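You operate a simulated robot arm through the tools that you are given. There is no shell and no other tool.

Carry out the task below with a simulated two-armed robot. There is one attempt and no reset: what you move stays moved.

## Task
Pump the press to about the pressure on the card, then lock it.
Fine: gate lever and release knob to SHUT; lock knob to LOCK.

The check looks at the end state, three seconds after you hand in, the way a careful person would. Anything else that was tipped, shoved, dropped, spilled or broken makes it a failure.

## Robot
Two 7-joint arms with fingered hands on one trunk that stands fixed in place. Base frame: the origin is at the foot of the trunk, x ahead of it, y to its left, z up. Units: mm, degrees, N and s.
The left shoulder is at [20, 214, 1444], the right one opposite. With the tool pointing down near the work surface each hand reaches from about 100 to 480 mm from the base axis, measured 20 degrees to its own side. Payload 3.3 kg a hand.
The TCP of each hand is the grasp point between the finger pads, 26 mm short of the fingertips. In the tool frame z runs along the fingers and y along their closing line. The gripper opens to 132 mm; its body begins 73 mm behind the TCP. The gripper is a hand of 2 fingers: y runs from the thumb to the fingers, the wrist lies at [0, 0, -224] in the tool frame, and closing takes about 1.5 s.
Orientation is told as [roll, pitch, yaw] about the base's x, y, z axes, in that order, counted from this pose: with the fingers straight down and closing along the base's y, the tool's x points along the base's -x, its y along +y and its z along -z.

## Interface
- The arms move only by the tool apply_moves. It takes "left_rows", "right_rows" or both (then of equal length, played together; a hand with none holds still); each is a list of rows, each an object of numbers (a shift or turn left out is 0, a gripper value left out holds the last): "dx", "dy", "dz": the shift along the tool's x, y, z in m; "rx", "ry", "rz": the turn, a rotation vector about the tool's x, y, z in degrees. In form: [{"dx": .., "dy": .., "dz": .., "rx": .., "ry": .., "rz": ..}, ...]. A call has 1 to 20 rows; each row shifts and turns the commanded pose from where the row before left it, along the tool's axes as they then stand. "left_gripper" and "right_gripper" are, for a hand that has rows, the gripper command, from -1 (fully open) to 1 (shut), values between in proportion, set as the call begins (left out, the last holds). A row lasts 0.2 s, in which the tool goes at most 50 mm and 8.6 degrees; a call with a longer step from one row to the next is refused whole, and so is a gripper value outside its range. A pose out of reach is approached as far as the arm can. The call stops where the force on the tool passes 40 N (or 10 N more than at its start, if that is more) or the arm is blocked; 0.2 s more then pass. Each finger travels about 153 mm/s and halts on what it meets, pressing with about 26 N; the grip force reading is that of the motor and also rises with nothing between the fingers. The clock runs only during rows and for 0.2 s after the last one: add rows that do not move to give the fingers time. It gives the time, the measured TCP pose, the force on the tool (base axes), the opening and the grip force at its end, in the units of the frame above (readings bear some noise), with the torque about the TCP (base axes, N m) and any sound that the robot's microphone picked up.
- Cameras (640 x 400 px; columns grow to the right, rows downward): "scene" is now at [72.8, -51.2, 1625.4]; the picture's right is [-0.56, -0.83, 0.00], its down [-0.50, 0.34, -0.80] and it looks along [0.66, -0.45, -0.60] (base axes); focal length 326 px, centre (320, 200). "left" rides on the left gripper at [-66, -3, -99] in its tool frame; the picture's right is [0.04, -1.00, 0.00], its down [0.83, 0.03, -0.55] and it looks along [0.55, 0.02, 0.83] (tool axes); focal length 261 px, centre (320, 200). "right" rides on the right gripper at [65, -3, -99] in its tool frame; the picture's right is [0.04, 1.00, 0.00], its down [-0.83, 0.03, -0.55] and it looks along [-0.55, 0.02, 0.83] (tool axes); focal length 261 px, centre (320, 200). There is no depth. A picture from a camera that has moved, and an enlarged one, comes with that camera's place and axes in the base frame and with its lens. The place of the scene camera against the robot may be out by one fixed shift of up to 18 mm in any direction.
- grab_frame(camera): a new picture of that camera. It takes no simulated time.
- move_column(by): moves the trunk up (or, below 0, down) by that many mm; the arms and the scene camera ride with it, the base frame stays. It gives what a move gives, with no picture.
- move_fingers(finger1, thumb_bend, hand): sets how far each is bent, from 0 (flat) to 1 (curled in); at 0.3 the hand is open as for a grip, at 0.7 the pads meet at the TCP. One left out holds its place. A second passes; each finger stops where it meets its share of the squeeze, and holds until it gets a number again. A gripper value or a shape takes the hand back. It gives what a move gives, with no picture; readings hold the bend of each and the force on the fingers (four entries, about 0 where the hand has none), thumb and palm.
- grasp_type(shape, hand): the hand has 2 fingers and takes this shape, open, in about a second: jaw (thumb against the fingers, like two jaws); tri (thumb and two fingers); tip (a fingertip pinch); poke (one finger out to press); point (the index stretched); flat (the hand flat); cup (the hand cupped); fist (a fist). The gripper value then closes the fingers along that shape, each until it touches; the sizes above hold for jaw. It gives what a move gives, with no picture.
- aim_head(pan, tilt): turns the head with the scene camera to pan (to the left, within 86 degrees either way) and tilt (down, from -29 to 69), counted from straight ahead of the robot (the tilt from the chest, where the trunk bows). It gives what a move gives.
- inspect(camera, box): a new picture of the part [left, top, right, bottom] of that camera's present view, enlarged. It takes no simulated time.
- close_job(): hands the job in; it is judged then, once.

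Places have to be worked out from the pictures, the camera data and where the tool is seen. Open the grippers and draw the arms clear of the work before you hand the job in, unless the task says otherwise.

The tools are called as name(argument=value, ...) on one line, values as JSON. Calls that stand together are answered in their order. apply_moves: Moves the arms, as the interface text tells. Its arguments: {"type":"object","properties":{"left_rows":{"type":"array","items":{"type":"object","properties":{"dx":{"type":"number"},"dy":{"type":"number"},"dz":{"type":"number"},"rx":{"type":"number"},"ry":{"type":"number"},"rz":{"type":"number"}}}},"left_gripper":{"type":"number"},"right_rows":{"type":"array","items":{"type":"object","properties":{"dx":{"type":"number"},"dy":{"type":"number"},"dz":{"type":"number"},"rx":{"type":"number"},"ry":{"type":"number"},"rz":{"type":"number"}}}},"right_gripper":{"type":"number"}},"required":[]} The other tools are called the same way: move_column (by) moves the trunk up or down; grasp_type (shape, hand) gives the hand a shape; move_fingers (finger1, thumb_bend, hand) moves the fingers one by one; aim_head (pan, tilt) turns the head that bears the scene camera; grab_frame (camera) takes a picture; inspect (camera, box) takes an enlarged picture of a part of a camera's view; close_job () hands the job in.

At the start:

```text
time: 0.0
left_position: [277.7, -47.0, 1412.3]
left_tool_rot: [0.0, 0.1, 0.0]
left_contact_force: [0.4, 0.5, -0.3]
left_wrist_torque: [0.02, -0.02, -0.05]
left_opening: 131.8
left_grasp_force: 0.0
left_shape: jaw
left_bend: [0.3, 0.3]
left_finger forces: [0.0, 0.1, 0.0, 0.0, 0.0, 0.0]
right_position: [216.7, -268.6, 1445.4]
right_tool_rot: [0.0, -0.1, -0.1]
right_contact_force: [-0.1, -0.3, 0.8]
right_wrist_torque: [-0.04, 0.06, 0.01]
right_opening: 132.0
right_grasp_force: 0.1
right_shape: jaw
right_bend: [0.3, 0.3]
right_finger forces: [0.0, 0.1, 0.1, 0.0, 0.1, 0.0]
trunk travel left (down, up): [-725.0, 36.0]
head pan, tilt (commanded): [-34.1, 36.9]
```

scene: 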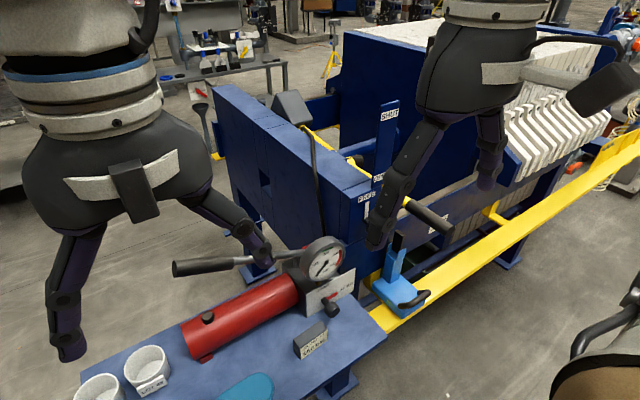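
right: 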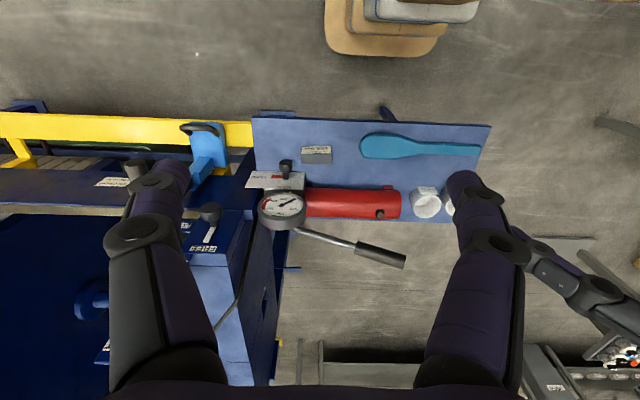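
left: 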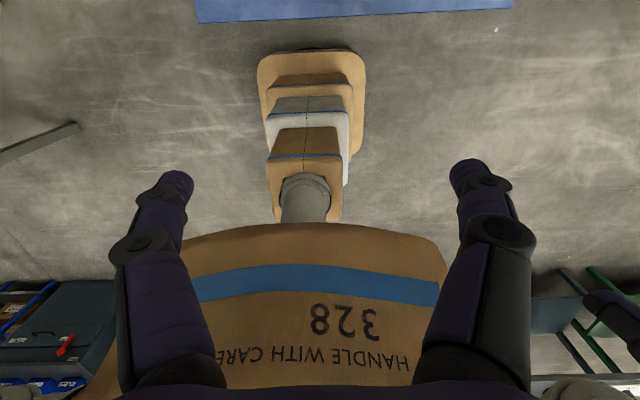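

I see a filter press with a hand pump, gauge, card, and several labelled levers. I'll look closer at the gauge, card and labels before moving anything.

inspect(camera="scene", box=[260, 220, 400, 370])

inspect(camera="scene", box=[320, 80, 480, 260])

inspect(camera="right", box=[170, 110, 420, 280])

inspect(camera="scene", box=[60, 220, 340, 400])

```text
2.67 times, centred on (330, 295) of scene
camera zoom: at [72.8, -51.2, 1625.4], right [-0.56, -0.83, 0.0], down [-0.5, 0.34, -0.8], along [0.66, -0.45, -0.6], focal length 868 px, centre (293, -53)
```

zoom: 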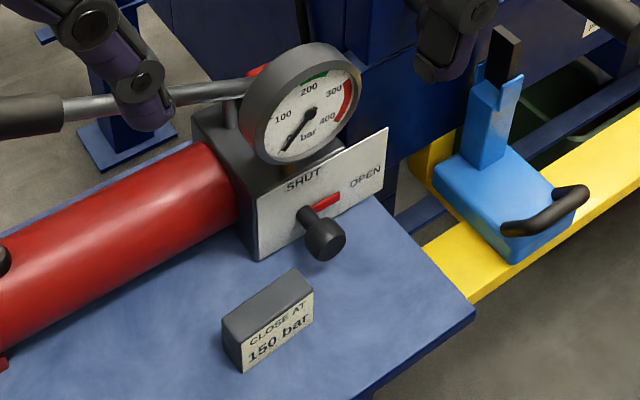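

```text
2.22 times, centred on (400, 170) of scene
camera zoom: at [72.8, -51.2, 1625.4], right [-0.56, -0.83, 0.0], down [-0.5, 0.34, -0.8], along [0.66, -0.45, -0.6], focal length 723 px, centre (142, 267)
```

zoom: 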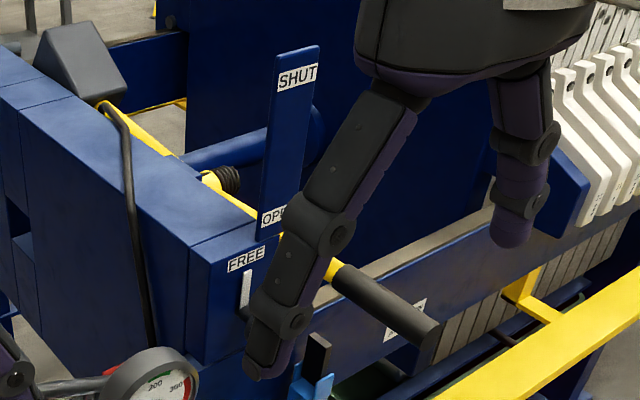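

```text
2.35 times, centred on (295, 195) of right
camera zoom: at [150.3, -273.4, 1544.9], right [-0.04, 1.0, 0.0], down [0.83, 0.03, 0.55], along [0.55, 0.02, -0.83], focal length 613 px, centre (379, 212)
```

zoom: 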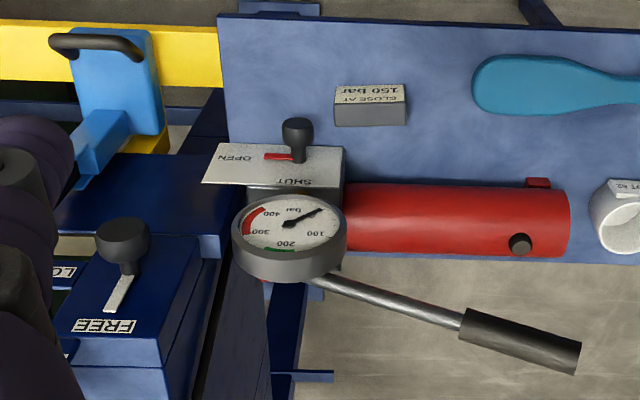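

```text
2.22 times, centred on (200, 310) of scene
camera zoom: at [72.8, -51.2, 1625.4], right [-0.56, -0.83, 0.0], down [-0.5, 0.34, -0.8], along [0.66, -0.45, -0.6], focal length 723 px, centre (587, -44)
```

zoom: 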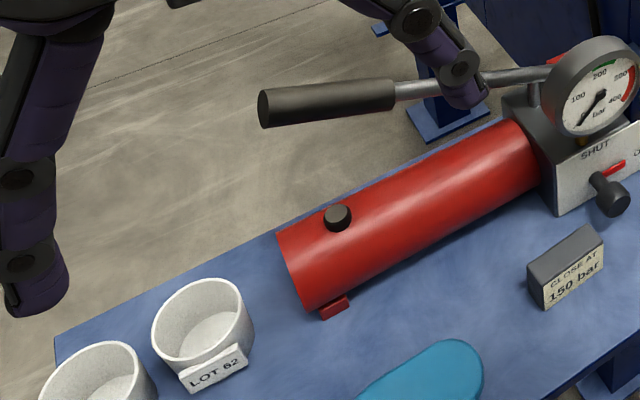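

The card reads 150 bar, the release knob's red pointer appears to point at OPEN, and the lock knob is on FREE. I'll shift the right hand to its right, high above everything, to get an unobstructed view of the gate lever and lock knob.

apply_moves(right_rows=[{"dx": 0.03, "dy": -0.03}, {"dx": 0.03, "dy": -0.03}, {"dx": 0.03, "dy": -0.03}, {"dy": -0.04}, {"dy": -0.04}])

grab_frame(camera="scene")

grab_frame(camera="right")

```text
time: 1.2
left_position: [279.6, -47.4, 1411.7]
left_tool_rot: [0.2, 0.0, 0.0]
left_contact_force: [0.3, -0.6, 0.4]
left_wrist_torque: [0.02, 0.0, 0.01]
left_opening: 131.8
left_grasp_force: 0.1
left_shape: jaw
left_bend: [0.3, 0.3]
left_finger forces: [0.0, 0.1, 0.0, 0.0, 0.0, 0.0]
right_position: [136.6, -431.2, 1426.5]
right_tool_rot: [0.1, 0.0, -0.2]
right_contact_force: [0.7, 0.3, 0.0]
right_wrist_torque: [0.06, 0.04, 0.01]
right_opening: 131.8
right_grasp_force: 0.0
right_shape: jaw
right_bend: [0.3, 0.3]
right_finger forces: [0.0, 0.1, 0.1, 0.1, 0.0, 0.1]
right hand out of reach, approached as far as the arm can: row 4, 5
trunk travel left (down, up): [-725.0, 36.0]
head pan, tilt (commanded): [-34.1, 36.9]
```

```text
taken
camera scene: at [73.5, -52.6, 1625.3], right [-0.56, -0.83, 0.0], down [-0.5, 0.34, -0.8], along [0.66, -0.45, -0.6], focal length 326 px, centre (320, 200)
```

scene: 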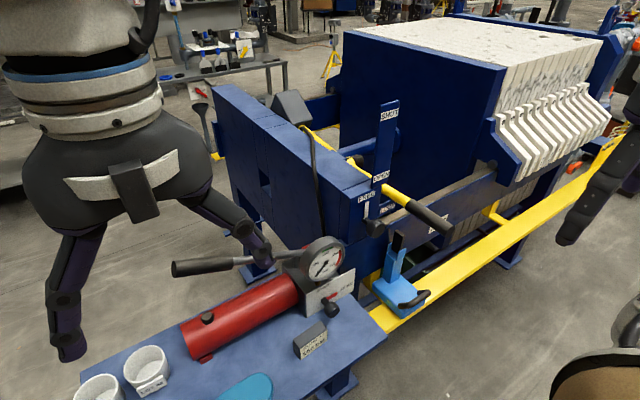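

```text
taken
camera right: at [70.3, -436.0, 1526.3], right [-0.04, 1.0, 0.0], down [0.83, 0.03, 0.55], along [0.55, 0.02, -0.83], focal length 261 px, centre (320, 200)
```

right: 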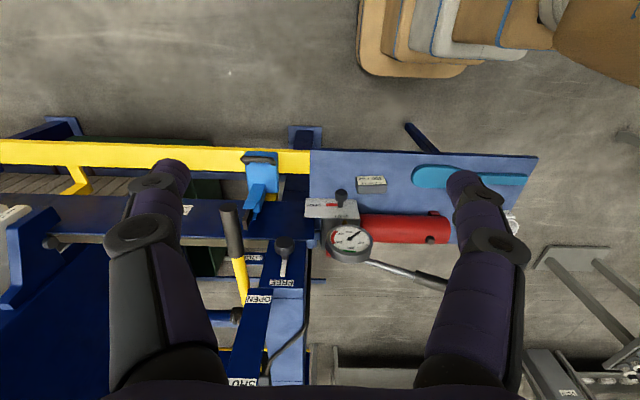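

inspect(camera="scene", box=[330, 90, 490, 320])

inspect(camera="right", box=[190, 140, 390, 390])

inspect(camera="scene", box=[350, 150, 470, 250])

inspect(camera="right", box=[210, 180, 350, 280])

```text
1.74 times, centred on (410, 205) of scene
camera zoom: at [73.5, -52.6, 1625.3], right [-0.56, -0.83, 0.0], down [-0.5, 0.34, -0.8], along [0.66, -0.45, -0.6], focal length 566 px, centre (164, 191)
```

zoom: 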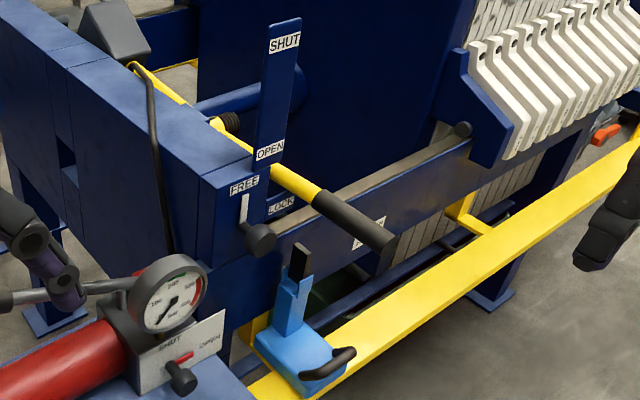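

```text
1.60 times, centred on (290, 265) of right
camera zoom: at [70.3, -436.0, 1526.3], right [-0.04, 1.0, 0.0], down [0.83, 0.03, 0.55], along [0.55, 0.02, -0.83], focal length 417 px, centre (368, 96)
```

zoom: 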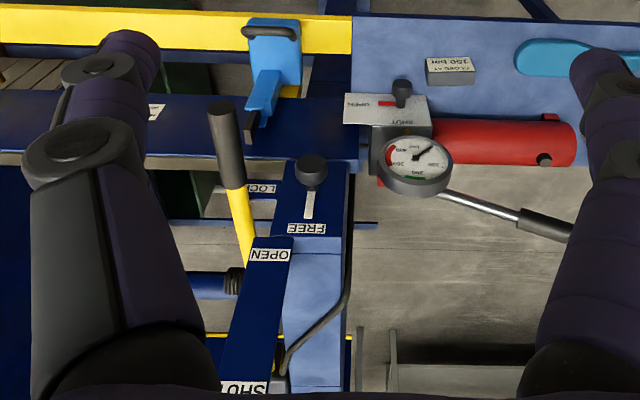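

```text
4.00 times, centred on (410, 200) of scene
camera zoom: at [73.5, -52.6, 1625.3], right [-0.56, -0.83, 0.0], down [-0.5, 0.34, -0.8], along [0.66, -0.45, -0.6], focal length 1302 px, centre (-40, 200)
```

zoom: 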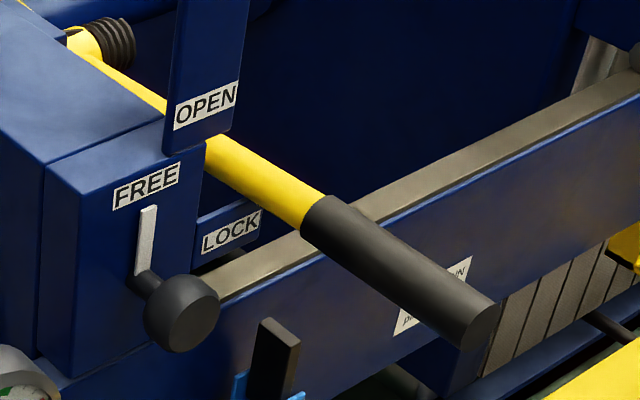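

```text
4.00 times, centred on (280, 230) of right
camera zoom: at [70.3, -436.0, 1526.3], right [-0.04, 1.0, 0.0], down [0.83, 0.03, 0.55], along [0.55, 0.02, -0.83], focal length 1043 px, centre (480, 80)
```

zoom: 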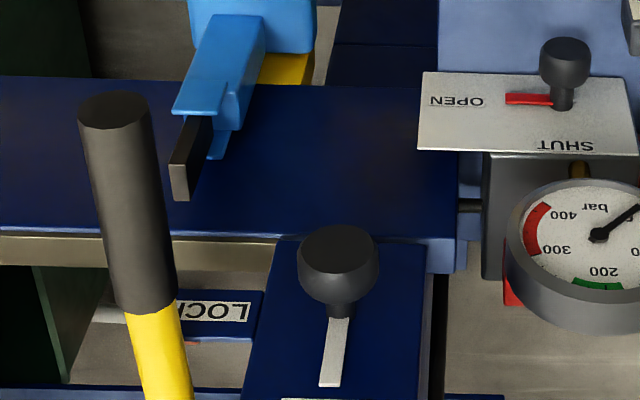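

The gate lever (yellow, black grip near [420,-597,1130]) sits at OPEN. The lock knob is near [502,-504,1077], the release knob near [476,-360,887] and the pump grip near [600,-115,1100]. These are far below the shoulders, so I'll lower the trunk to bring them into comfortable reach.

move_column(by=-200)

grab_frame(camera="scene")

grab_frame(camera="right")

grab_frame(camera="left")

```text
time: 3.4
left_position: [278.5, -46.7, 1211.5]
left_tool_rot: [0.0, 0.0, -0.1]
left_contact_force: [-0.4, 0.2, -0.2]
left_wrist_torque: [0.0, 0.04, 0.02]
left_opening: 131.8
left_grasp_force: 0.1
left_shape: jaw
left_bend: [0.3, 0.3]
left_finger forces: [0.1, 0.0, 0.0, 0.0, 0.0, 0.0]
right_position: [135.4, -431.8, 1225.0]
right_tool_rot: [0.0, -0.1, -0.2]
right_contact_force: [0.3, 0.4, -0.7]
right_wrist_torque: [0.0, 0.0, 0.02]
right_opening: 131.8
right_grasp_force: 0.2
right_shape: jaw
right_bend: [0.3, 0.3]
right_finger forces: [0.0, 0.0, 0.1, 0.0, 0.1, 0.0]
trunk travel left (down, up): [-525.0, 236.0]
head pan, tilt (commanded): [-34.1, 36.9]
```

```text
taken
camera scene: at [77.2, -51.2, 1425.4], right [-0.56, -0.83, 0.0], down [-0.5, 0.34, -0.8], along [0.66, -0.45, -0.6], focal length 326 px, centre (320, 200)
```

scene: 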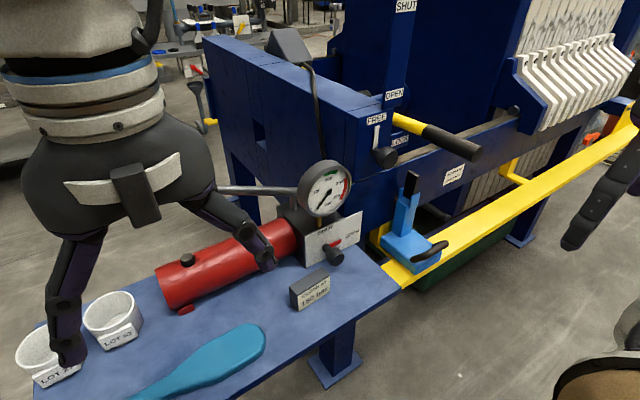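

```text
taken
camera right: at [69.0, -435.0, 1324.5], right [-0.04, 1.0, 0.0], down [0.83, 0.03, 0.56], along [0.55, 0.02, -0.83], focal length 261 px, centre (320, 200)
```

right: 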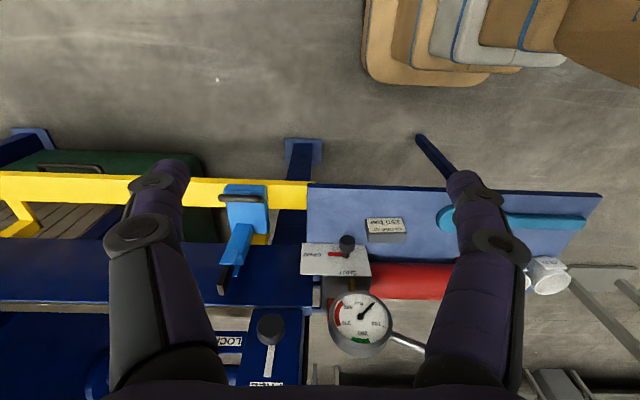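

```text
taken
camera left: at [344.1, -49.5, 1310.6], right [-0.04, -1.0, 0.0], down [-0.83, 0.03, 0.55], along [-0.55, 0.02, -0.83], focal length 261 px, centre (320, 200)
```

left: 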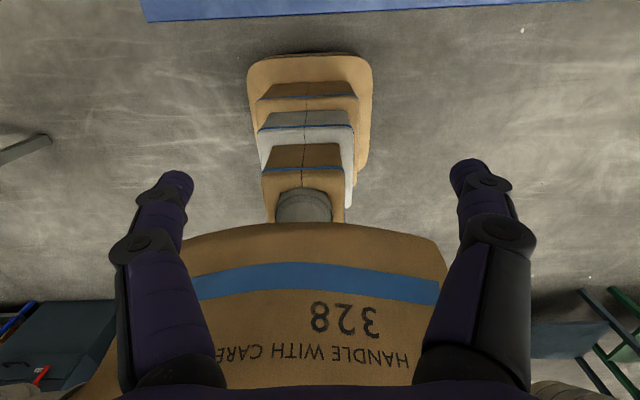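

Lowering went cleanly. I'll zoom on the gauge, the knobs and the light-blue item from this closer viewpoint.

inspect(camera="scene", box=[280, 150, 380, 310])

inspect(camera="scene", box=[340, 80, 500, 290])

inspect(camera="right", box=[190, 170, 430, 390])

```text
2.50 times, centred on (330, 230) of scene
camera zoom: at [77.2, -51.2, 1425.4], right [-0.56, -0.83, 0.0], down [-0.5, 0.34, -0.8], along [0.66, -0.45, -0.6], focal length 814 px, centre (295, 125)
```

zoom: 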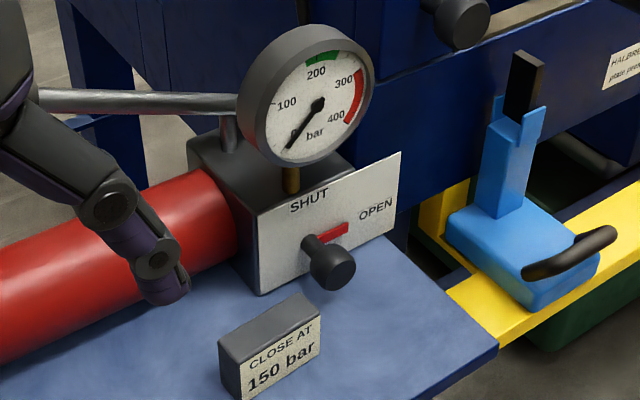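

```text
1.90 times, centred on (420, 185) of scene
camera zoom: at [77.2, -51.2, 1425.4], right [-0.56, -0.83, 0.0], down [-0.5, 0.34, -0.8], along [0.66, -0.45, -0.6], focal length 620 px, centre (130, 229)
```

zoom: 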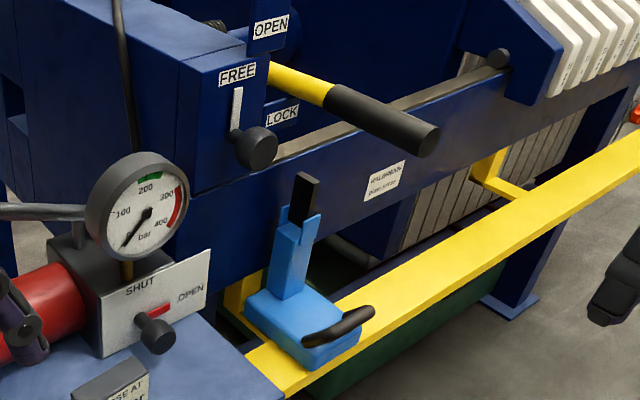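

```text
1.82 times, centred on (310, 280) of right
camera zoom: at [69.0, -435.0, 1324.5], right [-0.04, 1.0, 0.0], down [0.83, 0.03, 0.56], along [0.55, 0.02, -0.83], focal length 474 px, centre (338, 54)
```

zoom: 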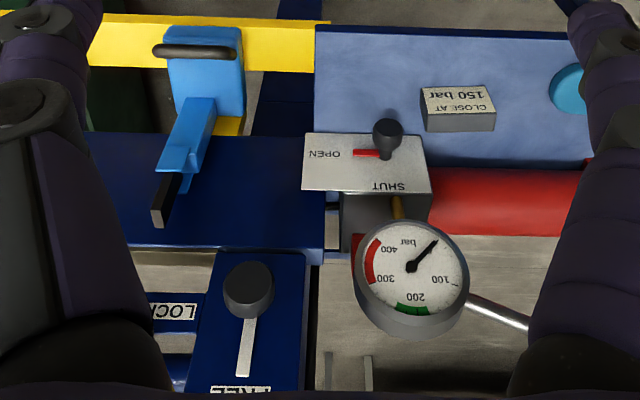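

The gauge sits at 0 and the target is 150 bar. I'll start with the gate lever: bring the right hand forward, then pitch it up so the fingers point ahead, still clear of the press.

apply_moves(right_rows=[{"dx": -0.045}, {"dx": -0.045}, {"dx": -0.045}, {"dx": -0.045}, {"dx": -0.02, "ry": -8.5}, {"ry": -8.5}, {"ry": -8.5}, {"ry": -8.5}, {"ry": -8.5}, {"ry": -8.5}, {"ry": -8.5}, {"ry": -8.5}, {"ry": -8.5}, {"ry": -8.5}, {"ry": -5}])

grab_frame(camera="scene")

grab_frame(camera="right")

```text
time: 6.6
left_position: [279.1, -46.8, 1211.1]
left_tool_rot: [0.0, -0.1, -0.1]
left_contact_force: [-0.3, -0.6, 0.2]
left_wrist_torque: [0.02, -0.01, 0.03]
left_opening: 131.9
left_grasp_force: 0.1
left_shape: jaw
left_bend: [0.3, 0.3]
left_finger forces: [0.0, 0.0, 0.0, 0.0, 0.0, 0.1]
right_position: [366.5, -473.4, 1246.7]
right_tool_rot: [10.5, -87.4, -9.9]
right_contact_force: [0.3, 0.0, 0.0]
right_wrist_torque: [0.0, 0.0, -0.03]
right_opening: 132.4
right_grasp_force: 0.1
right_shape: jaw
right_bend: [0.3, 0.3]
right_finger forces: [0.1, 0.1, 0.0, 0.1, 0.0, 0.1]
right hand out of reach, approached as far as the arm can: row 11, 12, 13, 14, 15
trunk travel left (down, up): [-525.0, 236.0]
head pan, tilt (commanded): [-34.1, 36.9]
```

```text
taken
camera scene: at [77.0, -51.9, 1425.2], right [-0.56, -0.83, 0.0], down [-0.5, 0.34, -0.8], along [0.66, -0.45, -0.6], focal length 326 px, centre (320, 200)
```

scene: 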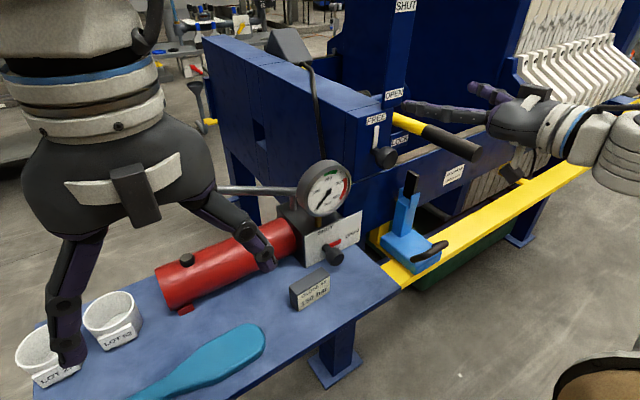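

```text
taken
camera right: at [264.5, -476.8, 1187.2], right [-0.01, 1.0, -0.03], down [-0.51, 0.02, 0.86], along [0.86, 0.03, 0.51], focal length 261 px, centre (320, 200)
```

right: 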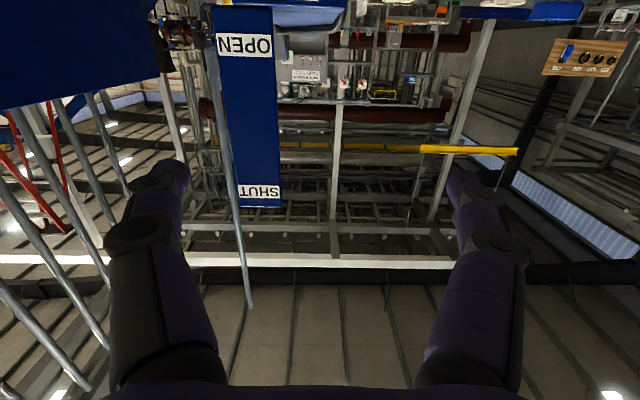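

The right hand now points forward above the gate lever. I'll turn it about 40° to the right and roll it 90° so the fingers close vertically around the lever grip.

apply_moves(right_rows=[{"rx": 8, "dy": -0.01}, {"rx": 8, "dy": -0.01}, {"rx": 8, "dy": -0.01}, {"rx": 8, "dy": -0.01}, {"rx": 8, "dy": -0.01}, {"rz": 8.2}, {"rz": 8.2}, {"rz": 8.2}, {"rz": 8.2}, {"rz": 8.2}, {"rz": 8.2}, {"rz": 8.2}, {"rz": 8.2}, {"rz": 8.2}, {"rz": 8.2}, {"rz": 8}])

grab_frame(camera="scene")

grab_frame(camera="right")

```text
time: 10.0
left_position: [278.6, -45.7, 1211.8]
left_tool_rot: [-0.1, 0.0, -0.1]
left_contact_force: [0.8, -0.1, 0.4]
left_wrist_torque: [-0.01, 0.03, 0.04]
left_opening: 131.8
left_grasp_force: 0.1
left_shape: jaw
left_bend: [0.3, 0.3]
left_finger forces: [0.0, 0.0, 0.0, 0.0, 0.0, 0.0]
right_position: [372.9, -566.1, 1253.7]
right_tool_rot: [87.0, -0.5, -125.2]
right_contact_force: [-0.4, -0.3, -0.6]
right_wrist_torque: [0.0, 0.0, 0.01]
right_opening: 132.0
right_grasp_force: 0.1
right_shape: jaw
right_bend: [0.3, 0.3]
right_finger forces: [0.0, 0.0, 0.1, 0.0, 0.0, 0.1]
right hand out of reach, approached as far as the arm can: row 1, 2, 3, 4, 5
trunk travel left (down, up): [-525.0, 236.0]
head pan, tilt (commanded): [-34.1, 36.9]
```

```text
taken
camera scene: at [77.4, -51.2, 1425.3], right [-0.56, -0.83, 0.0], down [-0.5, 0.34, -0.8], along [0.66, -0.45, -0.6], focal length 326 px, centre (320, 200)
```

scene: 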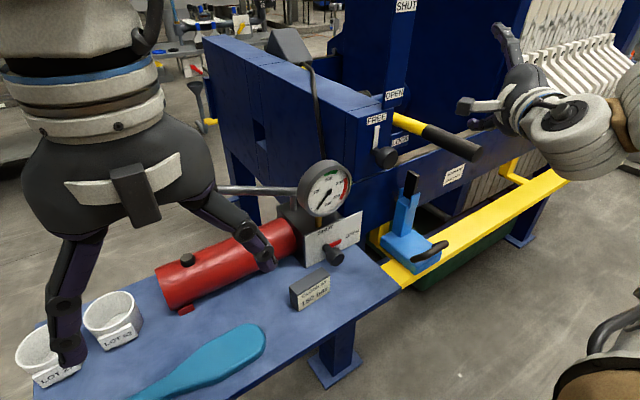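

```text
taken
camera right: at [330.0, -456.4, 1256.2], right [0.07, 0.01, 1.0], down [-0.93, -0.36, 0.07], along [0.36, -0.93, -0.02], focal length 261 px, centre (320, 200)
```

right: 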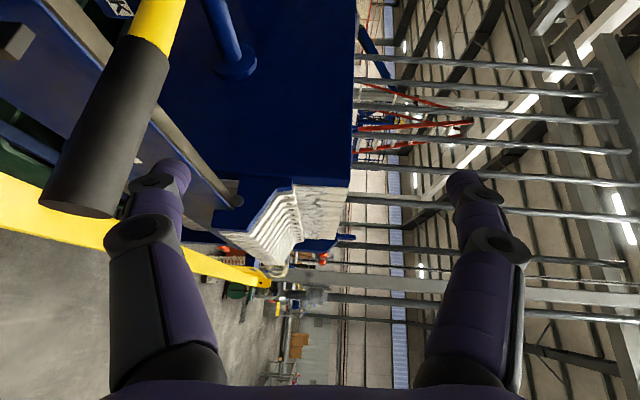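

The hand is now yawed right with fingers closing vertically, and the grip end is seen near [366,-599,1118]. I'll back off slightly, lower to grip height, and check before advancing.

apply_moves(right_rows=[{"dz": -0.03}, {"dz": -0.03}, {"dy": -0.033}, {"dy": -0.033}, {"dy": -0.033}, {"dy": -0.033}])

grab_frame(camera="scene")

grab_frame(camera="right")

```text
time: 11.4
left_position: [279.2, -46.8, 1211.8]
left_tool_rot: [-0.1, 0.0, 0.0]
left_contact_force: [-0.1, 0.1, -0.1]
left_wrist_torque: [-0.01, -0.02, -0.02]
left_opening: 131.8
left_grasp_force: 0.1
left_shape: jaw
left_bend: [0.3, 0.3]
left_finger forces: [0.1, 0.1, 0.0, 0.0, 0.0, 0.0]
right_position: [370.1, -567.4, 1240.3]
right_tool_rot: [87.0, -0.7, -125.2]
right_contact_force: [-0.1, -0.4, 0.0]
right_wrist_torque: [0.01, 0.0, -0.02]
right_opening: 131.8
right_grasp_force: 0.2
right_shape: jaw
right_bend: [0.3, 0.3]
right_finger forces: [0.1, 0.0, 0.1, 0.0, 0.0, 0.0]
right hand out of reach, approached as far as the arm can: row 1, 2, 3, 4, 5, 6
trunk travel left (down, up): [-525.0, 236.0]
head pan, tilt (commanded): [-34.1, 36.9]
```

```text
taken
camera scene: at [77.5, -50.1, 1425.3], right [-0.56, -0.83, 0.0], down [-0.5, 0.34, -0.8], along [0.66, -0.45, -0.6], focal length 326 px, centre (320, 200)
```

scene: 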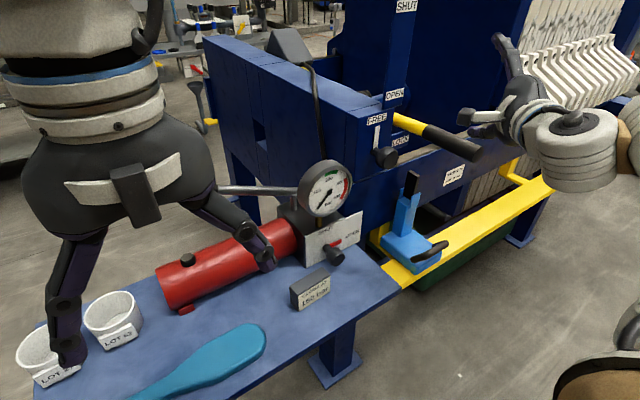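

```text
taken
camera right: at [326.4, -457.9, 1242.7], right [0.07, 0.01, 1.0], down [-0.93, -0.36, 0.07], along [0.36, -0.93, -0.01], focal length 261 px, centre (320, 200)
```

right: 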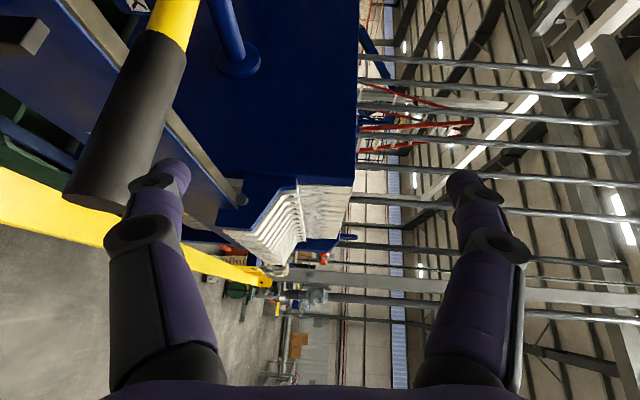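

The backed-off pose was out of reach, so the hand barely moved. I'll send an idle row to learn whether the command persists or resets to the measured pose.

apply_moves(right_rows=[{"dx": 0.0}])

```text
time: 11.8
left_position: [279.1, -45.1, 1212.7]
left_tool_rot: [0.0, 0.0, 0.0]
left_contact_force: [-0.1, -0.4, -0.1]
left_wrist_torque: [-0.03, 0.01, 0.03]
left_opening: 131.7
left_grasp_force: 0.0
left_shape: jaw
left_bend: [0.3, 0.3]
left_finger forces: [0.0, 0.0, 0.0, 0.0, 0.0, 0.0]
right_position: [369.9, -567.4, 1240.5]
right_tool_rot: [86.9, -0.6, -125.3]
right_contact_force: [-0.9, 1.0, 0.7]
right_wrist_torque: [0.02, -0.01, -0.02]
right_opening: 132.0
right_grasp_force: 0.1
right_shape: jaw
right_bend: [0.3, 0.3]
right_finger forces: [0.0, 0.0, 0.0, 0.1, 0.0, 0.0]
trunk travel left (down, up): [-525.0, 236.0]
head pan, tilt (commanded): [-34.1, 36.9]
```

The command resets to the reachable pose. Now I'll test a pure downward shift of 30 mm to see whether that direction is free.

apply_moves(right_rows=[{"dy": -0.015}, {"dy": -0.015}])

```text
time: 12.4
left_position: [279.1, -45.0, 1211.4]
left_tool_rot: [0.0, 0.0, 0.1]
left_contact_force: [0.0, -0.4, -0.5]
left_wrist_torque: [0.0, 0.02, 0.02]
left_opening: 131.8
left_grasp_force: 0.2
left_shape: jaw
left_bend: [0.3, 0.3]
left_finger forces: [0.0, 0.1, 0.0, 0.1, 0.0, 0.1]
right_position: [369.9, -567.7, 1210.5]
right_tool_rot: [86.7, -1.0, -125.4]
right_contact_force: [1.0, -0.3, 1.3]
right_wrist_torque: [0.1, 0.1, -0.03]
right_opening: 132.0
right_grasp_force: 0.0
right_shape: jaw
right_bend: [0.3, 0.3]
right_finger forces: [0.0, 0.1, 0.0, 0.1, 0.0, 0.0]
trunk travel left (down, up): [-525.0, 236.0]
head pan, tilt (commanded): [-34.1, 36.9]
```

Lowering works; only the backward direction was limited because the wrist is too close to the shoulder. I'll raise the trunk 120 mm to give the arm room, then back off and lower beside the lever grip.

move_column(by=120)

apply_moves(right_rows=[{"dy": -0.03}, {"dy": -0.03}, {"dz": -0.02}, {"dz": -0.02}, {"dz": -0.02}])

```text
time: 13.9
left_position: [279.1, -46.1, 1331.1]
left_tool_rot: [-0.1, -0.1, 0.0]
left_contact_force: [0.2, 0.0, -1.0]
left_wrist_torque: [0.01, 0.02, 0.02]
left_opening: 131.7
left_grasp_force: 0.0
left_shape: jaw
left_bend: [0.3, 0.3]
left_finger forces: [0.0, 0.0, 0.0, 0.0, 0.0, 0.0]
right_position: [370.6, -565.9, 1331.2]
right_tool_rot: [87.0, -0.7, -125.2]
right_contact_force: [0.7, 0.4, 0.0]
right_wrist_torque: [0.0, -0.02, 0.01]
right_opening: 131.6
right_grasp_force: 0.1
right_shape: jaw
right_bend: [0.3, 0.3]
right_finger forces: [0.0, 0.0, 0.0, 0.0, 0.0, 0.0]
trunk travel left (down, up): [-645.0, 116.0]
head pan, tilt (commanded): [-34.1, 36.9]
```

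```text
time: 15.1
left_position: [278.4, -47.4, 1330.9]
left_tool_rot: [-0.1, 0.1, 0.1]
left_contact_force: [-0.7, -0.1, -0.2]
left_wrist_torque: [-0.02, -0.03, 0.0]
left_opening: 131.9
left_grasp_force: 0.1
left_shape: jaw
left_bend: [0.3, 0.3]
left_finger forces: [0.0, 0.0, 0.0, 0.1, 0.0, 0.1]
right_position: [339.7, -570.7, 1265.8]
right_tool_rot: [87.1, -0.7, -125.2]
right_contact_force: [0.5, 0.8, 0.0]
right_wrist_torque: [0.03, 0.01, 0.01]
right_opening: 132.1
right_grasp_force: 0.0
right_shape: jaw
right_bend: [0.3, 0.3]
right_finger forces: [0.0, 0.0, 0.0, 0.0, 0.0, 0.0]
right hand out of reach, approached as far as the arm can: row 1, 2, 3, 4, 5
trunk travel left (down, up): [-645.0, 116.0]
head pan, tilt (commanded): [-34.1, 36.9]
```

The limit is the wrist needing at least ~280 mm from the shoulder. I'll raise the trunk another 100 mm, then lower the hand straight down first (still above the grip), which frees room to back off.

move_column(by=100)

apply_moves(right_rows=[{"dy": -0.04}, {"dy": -0.04}, {"dy": -0.04}])

apply_moves(right_rows=[{"dz": -0.02}, {"dz": -0.02}])

grab_frame(camera="right")

grab_frame(camera="scene")

```text
time: 16.4
left_position: [278.9, -46.3, 1432.0]
left_tool_rot: [0.1, 0.0, 0.0]
left_contact_force: [-0.9, -0.3, 0.3]
left_wrist_torque: [0.01, -0.02, -0.03]
left_opening: 132.0
left_grasp_force: 0.1
left_shape: jaw
left_bend: [0.3, 0.3]
left_finger forces: [0.0, 0.0, 0.1, 0.1, 0.0, 0.1]
right_position: [341.7, -570.3, 1364.9]
right_tool_rot: [87.1, -0.6, -125.2]
right_contact_force: [0.0, -0.1, -0.5]
right_wrist_torque: [-0.04, 0.02, 0.0]
right_opening: 132.1
right_grasp_force: 0.0
right_shape: jaw
right_bend: [0.3, 0.3]
right_finger forces: [0.1, 0.0, 0.0, 0.1, 0.0, 0.1]
trunk travel left (down, up): [-745.0, 16.0]
head pan, tilt (commanded): [-34.1, 36.9]
```

```text
time: 17.2
left_position: [279.3, -47.9, 1431.4]
left_tool_rot: [0.0, 0.0, 0.1]
left_contact_force: [0.4, -0.1, -0.4]
left_wrist_torque: [0.0, 0.0, -0.02]
left_opening: 131.8
left_grasp_force: 0.0
left_shape: jaw
left_bend: [0.3, 0.3]
left_finger forces: [0.0, 0.0, 0.1, 0.1, 0.0, 0.0]
right_position: [316.5, -623.0, 1288.7]
right_tool_rot: [86.9, -0.6, -125.2]
right_contact_force: [-0.6, -0.7, 0.7]
right_wrist_torque: [0.02, 0.01, 0.01]
right_opening: 132.1
right_grasp_force: 0.0
right_shape: jaw
right_bend: [0.3, 0.3]
right_finger forces: [0.0, 0.1, 0.1, 0.0, 0.0, 0.0]
right hand out of reach, approached as far as the arm can: row 1, 2, 3
trunk travel left (down, up): [-745.0, 16.0]
head pan, tilt (commanded): [-34.1, 36.9]
```

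```text
time: 17.8
left_position: [278.5, -47.8, 1432.0]
left_tool_rot: [0.0, 0.0, 0.0]
left_contact_force: [0.7, -0.1, -0.4]
left_wrist_torque: [0.01, 0.0, -0.01]
left_opening: 132.0
left_grasp_force: 0.0
left_shape: jaw
left_bend: [0.3, 0.3]
left_finger forces: [0.0, 0.0, 0.0, 0.1, 0.0, 0.2]
right_position: [282.7, -604.8, 1298.7]
right_tool_rot: [86.9, -0.7, -125.0]
right_contact_force: [0.0, 1.1, -0.2]
right_wrist_torque: [0.0, 0.03, 0.02]
right_opening: 132.0
right_grasp_force: 0.0
right_shape: jaw
right_bend: [0.3, 0.3]
right_finger forces: [0.0, 0.1, 0.0, 0.0, 0.0, 0.0]
right hand out of reach, approached as far as the arm can: row 1, 2
trunk travel left (down, up): [-745.0, 16.0]
head pan, tilt (commanded): [-34.1, 36.9]
```

```text
taken
camera right: at [237.7, -494.8, 1302.2], right [0.07, 0.01, 1.0], down [-0.93, -0.36, 0.07], along [0.36, -0.93, -0.02], focal length 261 px, centre (320, 200)
```

right: 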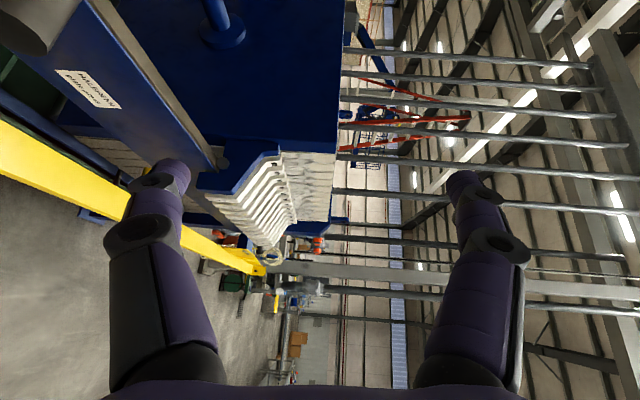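

```text
taken
camera scene: at [72.2, -51.0, 1645.4], right [-0.56, -0.83, 0.0], down [-0.5, 0.34, -0.8], along [0.66, -0.45, -0.6], focal length 326 px, centre (320, 200)
```

scene: 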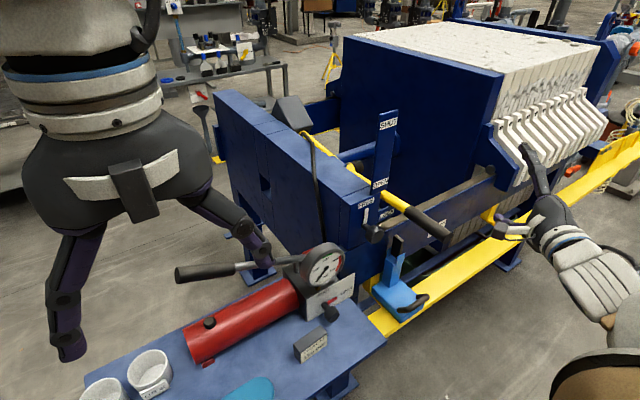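

The arm is limited by wrist flexion when pointing outward so close in. A better approach is from the left side of the grip with the fingers pointing more to the right, so I'll shift there at height and yaw another 30°.

apply_moves(right_rows=[{"dx": 0.033, "dz": 0.009}, {"dx": 0.033, "dz": 0.009}, {"dx": 0.033, "dz": 0.009}, {"dx": 0.033, "dz": 0.009}, {"dx": 0.033, "dz": 0.009}, {"ry": -7.5}, {"ry": -7.5}, {"ry": -7.5}, {"ry": -7.5}])

grab_frame(camera="scene")

grab_frame(camera="right")

```text
time: 19.8
left_position: [280.9, -47.9, 1432.1]
left_tool_rot: [0.0, -0.1, 0.0]
left_contact_force: [0.2, 0.2, -0.4]
left_wrist_torque: [-0.02, -0.01, -0.02]
left_opening: 131.7
left_grasp_force: 0.2
left_shape: jaw
left_bend: [0.3, 0.3]
left_finger forces: [0.1, 0.1, 0.0, 0.1, 0.0, 0.0]
right_position: [272.0, -719.5, 1386.2]
right_tool_rot: [87.8, -2.1, -154.8]
right_contact_force: [-0.1, 0.4, -0.6]
right_wrist_torque: [0.0, 0.01, 0.01]
right_opening: 132.1
right_grasp_force: 0.0
right_shape: jaw
right_bend: [0.3, 0.3]
right_finger forces: [0.1, 0.0, 0.1, 0.0, 0.1, 0.0]
right hand out of reach, approached as far as the arm can: row 1, 2, 3, 4, 5, 6, 7, 8, 9
trunk travel left (down, up): [-745.0, 16.0]
head pan, tilt (commanded): [-34.1, 36.9]
```

```text
taken
camera scene: at [73.3, -51.7, 1645.4], right [-0.56, -0.83, 0.0], down [-0.5, 0.34, -0.8], along [0.66, -0.45, -0.6], focal length 326 px, centre (320, 200)
```

scene: 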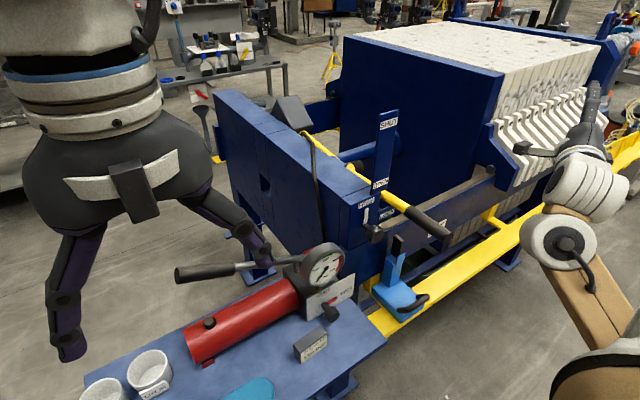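

```text
taken
camera right: at [287.6, -603.5, 1385.4], right [0.09, 0.0, 1.0], down [-0.99, 0.15, 0.09], along [-0.15, -0.99, 0.01], focal length 261 px, centre (320, 200)
```

right: 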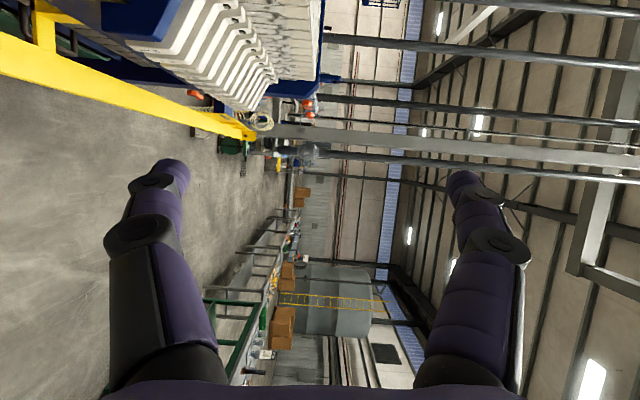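

That roll direction drives the arm into its limits. I'll undo the roll and yaw to return to a plain forward-pointing pose, then try the opposite roll.

apply_moves(right_rows=[{"rz": -8.2}, {"rz": -8.2}, {"rz": -8.2}, {"rz": -8.2}, {"rz": -8.2}, {"rz": -8.2}, {"rz": -8.2}, {"rz": -8.2}, {"rz": -8.2}, {"rz": -8.2}, {"rz": -8}])

apply_moves(right_rows=[{"rx": -8}, {"rx": -8}, {"rx": -8}, {"rx": -8}, {"rx": -8}, {"rx": -8}])

```text
time: 22.2
left_position: [278.8, -46.6, 1431.4]
left_tool_rot: [0.0, 0.0, -0.1]
left_contact_force: [-0.1, 0.5, 0.7]
left_wrist_torque: [-0.02, 0.0, 0.01]
left_opening: 131.7
left_grasp_force: 0.0
left_shape: jaw
left_bend: [0.3, 0.3]
left_finger forces: [0.0, 0.0, 0.0, 0.0, 0.1, 0.0]
right_position: [270.8, -721.0, 1386.0]
right_tool_rot: [-44.5, -87.0, -20.4]
right_contact_force: [-0.5, 0.5, 0.2]
right_wrist_torque: [-0.07, 0.01, -0.01]
right_opening: 132.1
right_grasp_force: 0.1
right_shape: jaw
right_bend: [0.3, 0.3]
right_finger forces: [0.0, 0.0, 0.0, 0.0, 0.0, 0.1]
trunk travel left (down, up): [-745.0, 16.0]
head pan, tilt (commanded): [-34.1, 36.9]
```

```text
time: 23.6
left_position: [277.8, -47.5, 1431.1]
left_tool_rot: [0.0, 0.0, 0.1]
left_contact_force: [-0.3, -0.1, 0.4]
left_wrist_torque: [0.03, -0.04, -0.02]
left_opening: 132.0
left_grasp_force: 0.0
left_shape: jaw
left_bend: [0.3, 0.3]
left_finger forces: [0.0, 0.0, 0.0, 0.0, 0.0, 0.0]
right_position: [269.1, -719.6, 1387.5]
right_tool_rot: [7.1, -86.8, -24.4]
right_contact_force: [-0.1, 0.3, 0.8]
right_wrist_torque: [0.0, 0.0, 0.01]
right_opening: 132.3
right_grasp_force: 0.2
right_shape: jaw
right_bend: [0.3, 0.3]
right_finger forces: [0.1, 0.1, 0.0, 0.0, 0.1, 0.1]
trunk travel left (down, up): [-745.0, 16.0]
head pan, tilt (commanded): [-34.1, 36.9]
```

The forward-pointing pose is recovered without limits. Now I'll test the opposite roll here in free space.

apply_moves(right_rows=[{"rz": -8.2}, {"rz": -8.2}, {"rz": -8.2}, {"rz": -8.2}, {"rz": -8.2}, {"rz": -8.2}, {"rz": -8.2}, {"rz": -8.2}, {"rz": -8.2}, {"rz": -8.2}, {"rz": -8}])

apply_moves(right_rows=[{"dy": 0.04}, {"dy": 0.04}, {"dy": 0.04}, {"dy": 0.04}])

grab_frame(camera="scene")

grab_frame(camera="right")

```text
time: 26.0
left_position: [278.5, -47.0, 1431.8]
left_tool_rot: [0.0, 0.0, 0.0]
left_contact_force: [0.3, 0.1, -0.8]
left_wrist_torque: [0.01, -0.02, -0.01]
left_opening: 132.0
left_grasp_force: 0.0
left_shape: jaw
left_bend: [0.3, 0.3]
left_finger forces: [0.0, 0.1, 0.1, 0.0, 0.0, 0.1]
right_position: [273.2, -719.6, 1385.8]
right_tool_rot: [-86.9, -0.1, 72.7]
right_contact_force: [0.1, -0.3, -0.2]
right_wrist_torque: [-0.03, 0.02, 0.02]
right_opening: 132.1
right_grasp_force: 0.0
right_shape: jaw
right_bend: [0.3, 0.3]
right_finger forces: [0.0, 0.1, 0.1, 0.0, 0.0, 0.0]
trunk travel left (down, up): [-745.0, 16.0]
head pan, tilt (commanded): [-34.1, 36.9]
```

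```text
time: 27.0
left_position: [280.2, -47.3, 1430.6]
left_tool_rot: [0.0, 0.2, 0.0]
left_contact_force: [0.5, 0.4, 0.3]
left_wrist_torque: [0.0, 0.01, 0.02]
left_opening: 131.8
left_grasp_force: 0.1
left_shape: jaw
left_bend: [0.3, 0.3]
left_finger forces: [0.1, 0.0, 0.0, 0.0, 0.0, 0.1]
right_position: [277.7, -715.4, 1240.7]
right_tool_rot: [-86.7, -0.4, 72.7]
right_contact_force: [0.5, 0.0, 0.9]
right_wrist_torque: [0.02, 0.01, -0.03]
right_opening: 132.2
right_grasp_force: 0.1
right_shape: jaw
right_bend: [0.3, 0.3]
right_finger forces: [0.0, 0.0, 0.1, 0.1, 0.1, 0.1]
right hand out of reach, approached as far as the arm can: row 4
trunk travel left (down, up): [-745.0, 16.0]
head pan, tilt (commanded): [-34.1, 36.9]
```

```text
taken
camera scene: at [74.0, -51.7, 1645.3], right [-0.56, -0.83, 0.0], down [-0.5, 0.34, -0.8], along [0.66, -0.45, -0.6], focal length 326 px, centre (320, 200)
```

scene: 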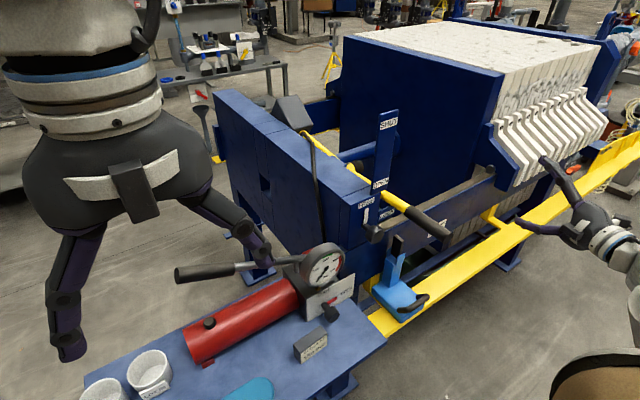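

```text
taken
camera right: at [163.6, -749.2, 1250.1], right [-0.07, -0.02, -1.0], down [-0.28, 0.96, 0.0], along [0.96, 0.28, -0.07], focal length 261 px, centre (320, 200)
```

right: 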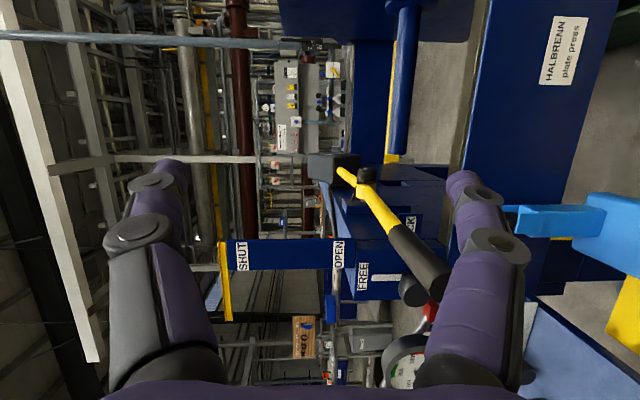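

This side view is very informative: it shows the lever, its pivot hub, and the SHUT/OPEN plate. Let me zoom in on it.

inspect(camera="right", box=[200, 140, 460, 330])

inspect(camera="right", box=[310, 150, 460, 270])

inspect(camera="scene", box=[300, 90, 460, 250])

```text
2.11 times, centred on (330, 235) of right
camera zoom: at [163.6, -749.2, 1250.1], right [-0.07, -0.02, -1.0], down [-0.28, 0.96, 0.0], along [0.96, 0.28, -0.07], focal length 549 px, centre (299, 126)
```

zoom: 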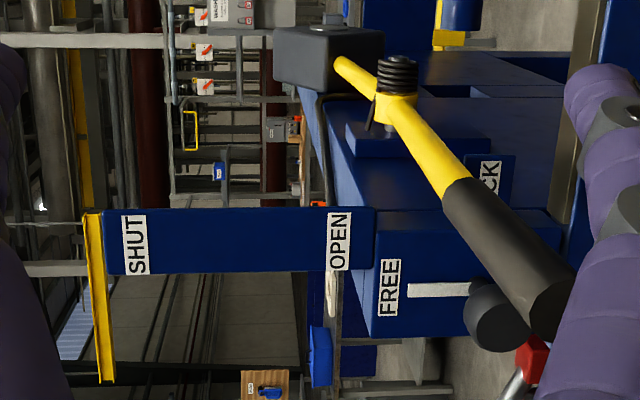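

```text
3.33 times, centred on (385, 210) of right
camera zoom: at [163.6, -749.2, 1250.1], right [-0.07, -0.02, -1.0], down [-0.28, 0.96, 0.0], along [0.96, 0.28, -0.07], focal length 869 px, centre (103, 167)
```

zoom: 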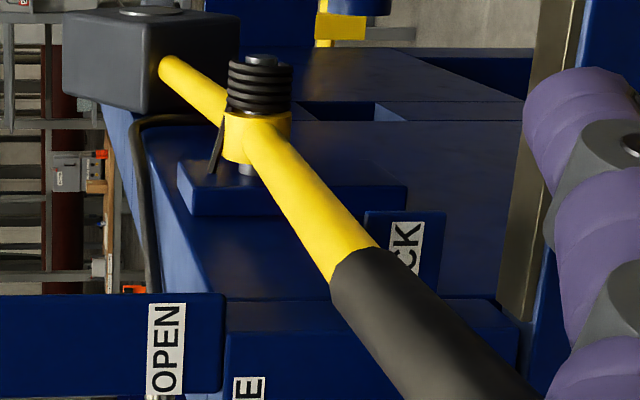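

```text
2.50 times, centred on (380, 170) of scene
camera zoom: at [74.0, -51.7, 1645.3], right [-0.56, -0.83, 0.0], down [-0.5, 0.34, -0.8], along [0.66, -0.45, -0.6], focal length 814 px, centre (170, 275)
```

zoom: 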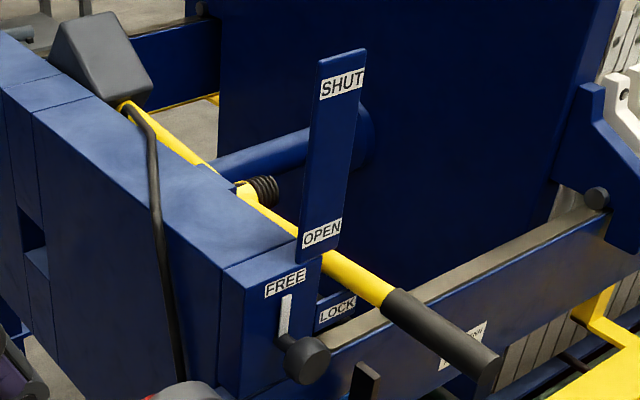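

The lever pivots on a hub near [700,-597,1140] with a counterweight, so it must be swung up by roughly 45°. I'll push it up from below with closed fingers as a platform: roll back to the plain forward pose and close the fingers.

apply_moves(right_rows=[{"rz": 8.2}, {"rz": 8.2}, {"rz": 8.2}, {"rz": 8.2}, {"rz": 8.2}, {"rz": 8.2}, {"rz": 8.2}, {"rz": 8.2}, {"rz": 8.2}, {"rz": 8.2}, {"rz": 8}], right_gripper=1)

move_column(by=-160)

grab_frame(camera="scene")

grab_frame(camera="right")

```text
time: 29.4
left_position: [279.1, -46.2, 1430.7]
left_tool_rot: [0.0, 0.0, 0.0]
left_contact_force: [1.5, 0.5, 0.1]
left_wrist_torque: [0.0, -0.01, 0.0]
left_opening: 131.7
left_grasp_force: 0.0
left_shape: jaw
left_bend: [0.3, 0.3]
left_finger forces: [0.0, 0.0, 0.0, 0.1, 0.0, 0.0]
right_position: [274.1, -714.2, 1243.8]
right_tool_rot: [8.5, -86.7, -25.7]
right_contact_force: [0.1, 0.6, 0.2]
right_wrist_torque: [0.06, -0.01, -0.03]
right_opening: 0.0
right_grasp_force: 26.3
right_shape: jaw
right_bend: [0.62, 0.7]
right_finger forces: [0.1, 0.0, 0.1, 0.1, 0.1, 0.0]
trunk travel left (down, up): [-745.0, 16.0]
head pan, tilt (commanded): [-34.1, 36.9]
```

```text
time: 31.2
left_position: [278.8, -46.9, 1271.9]
left_tool_rot: [0.0, 0.0, 0.1]
left_contact_force: [0.2, -0.2, 0.4]
left_wrist_torque: [0.0, -0.01, -0.05]
left_opening: 131.9
left_grasp_force: 0.0
left_shape: jaw
left_bend: [0.3, 0.3]
left_finger forces: [0.0, 0.1, 0.0, 0.0, 0.1, 0.0]
right_position: [274.3, -714.1, 1084.6]
right_tool_rot: [5.8, -86.7, -23.2]
right_contact_force: [-0.2, -0.1, 0.0]
right_wrist_torque: [0.0, -0.04, 0.0]
right_opening: 0.0
right_grasp_force: 26.0
right_shape: jaw
right_bend: [0.62, 0.7]
right_finger forces: [0.0, 0.0, 0.1, 0.0, 0.1, 0.0]
trunk travel left (down, up): [-585.0, 176.0]
head pan, tilt (commanded): [-34.1, 36.9]
```

```text
taken
camera scene: at [74.6, -51.2, 1485.4], right [-0.56, -0.83, 0.0], down [-0.5, 0.34, -0.8], along [0.66, -0.45, -0.6], focal length 326 px, centre (320, 200)
```

scene: 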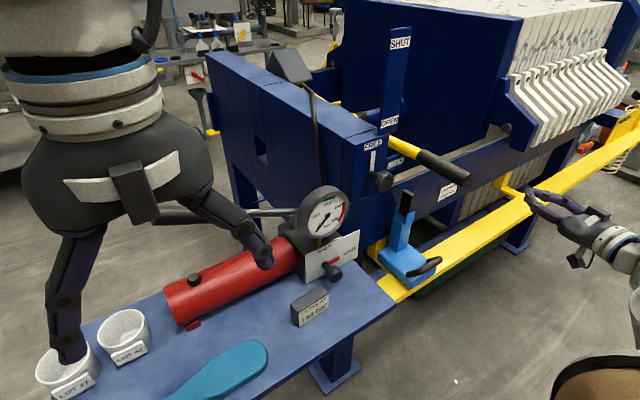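

```text
taken
camera right: at [175.3, -686.8, 1025.0], right [0.3, 0.95, -0.03], down [-0.47, 0.18, 0.86], along [0.83, -0.24, 0.5], focal length 261 px, centre (320, 200)
```

right: 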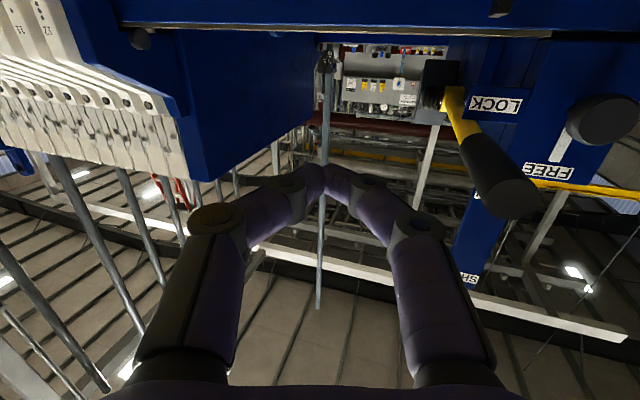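

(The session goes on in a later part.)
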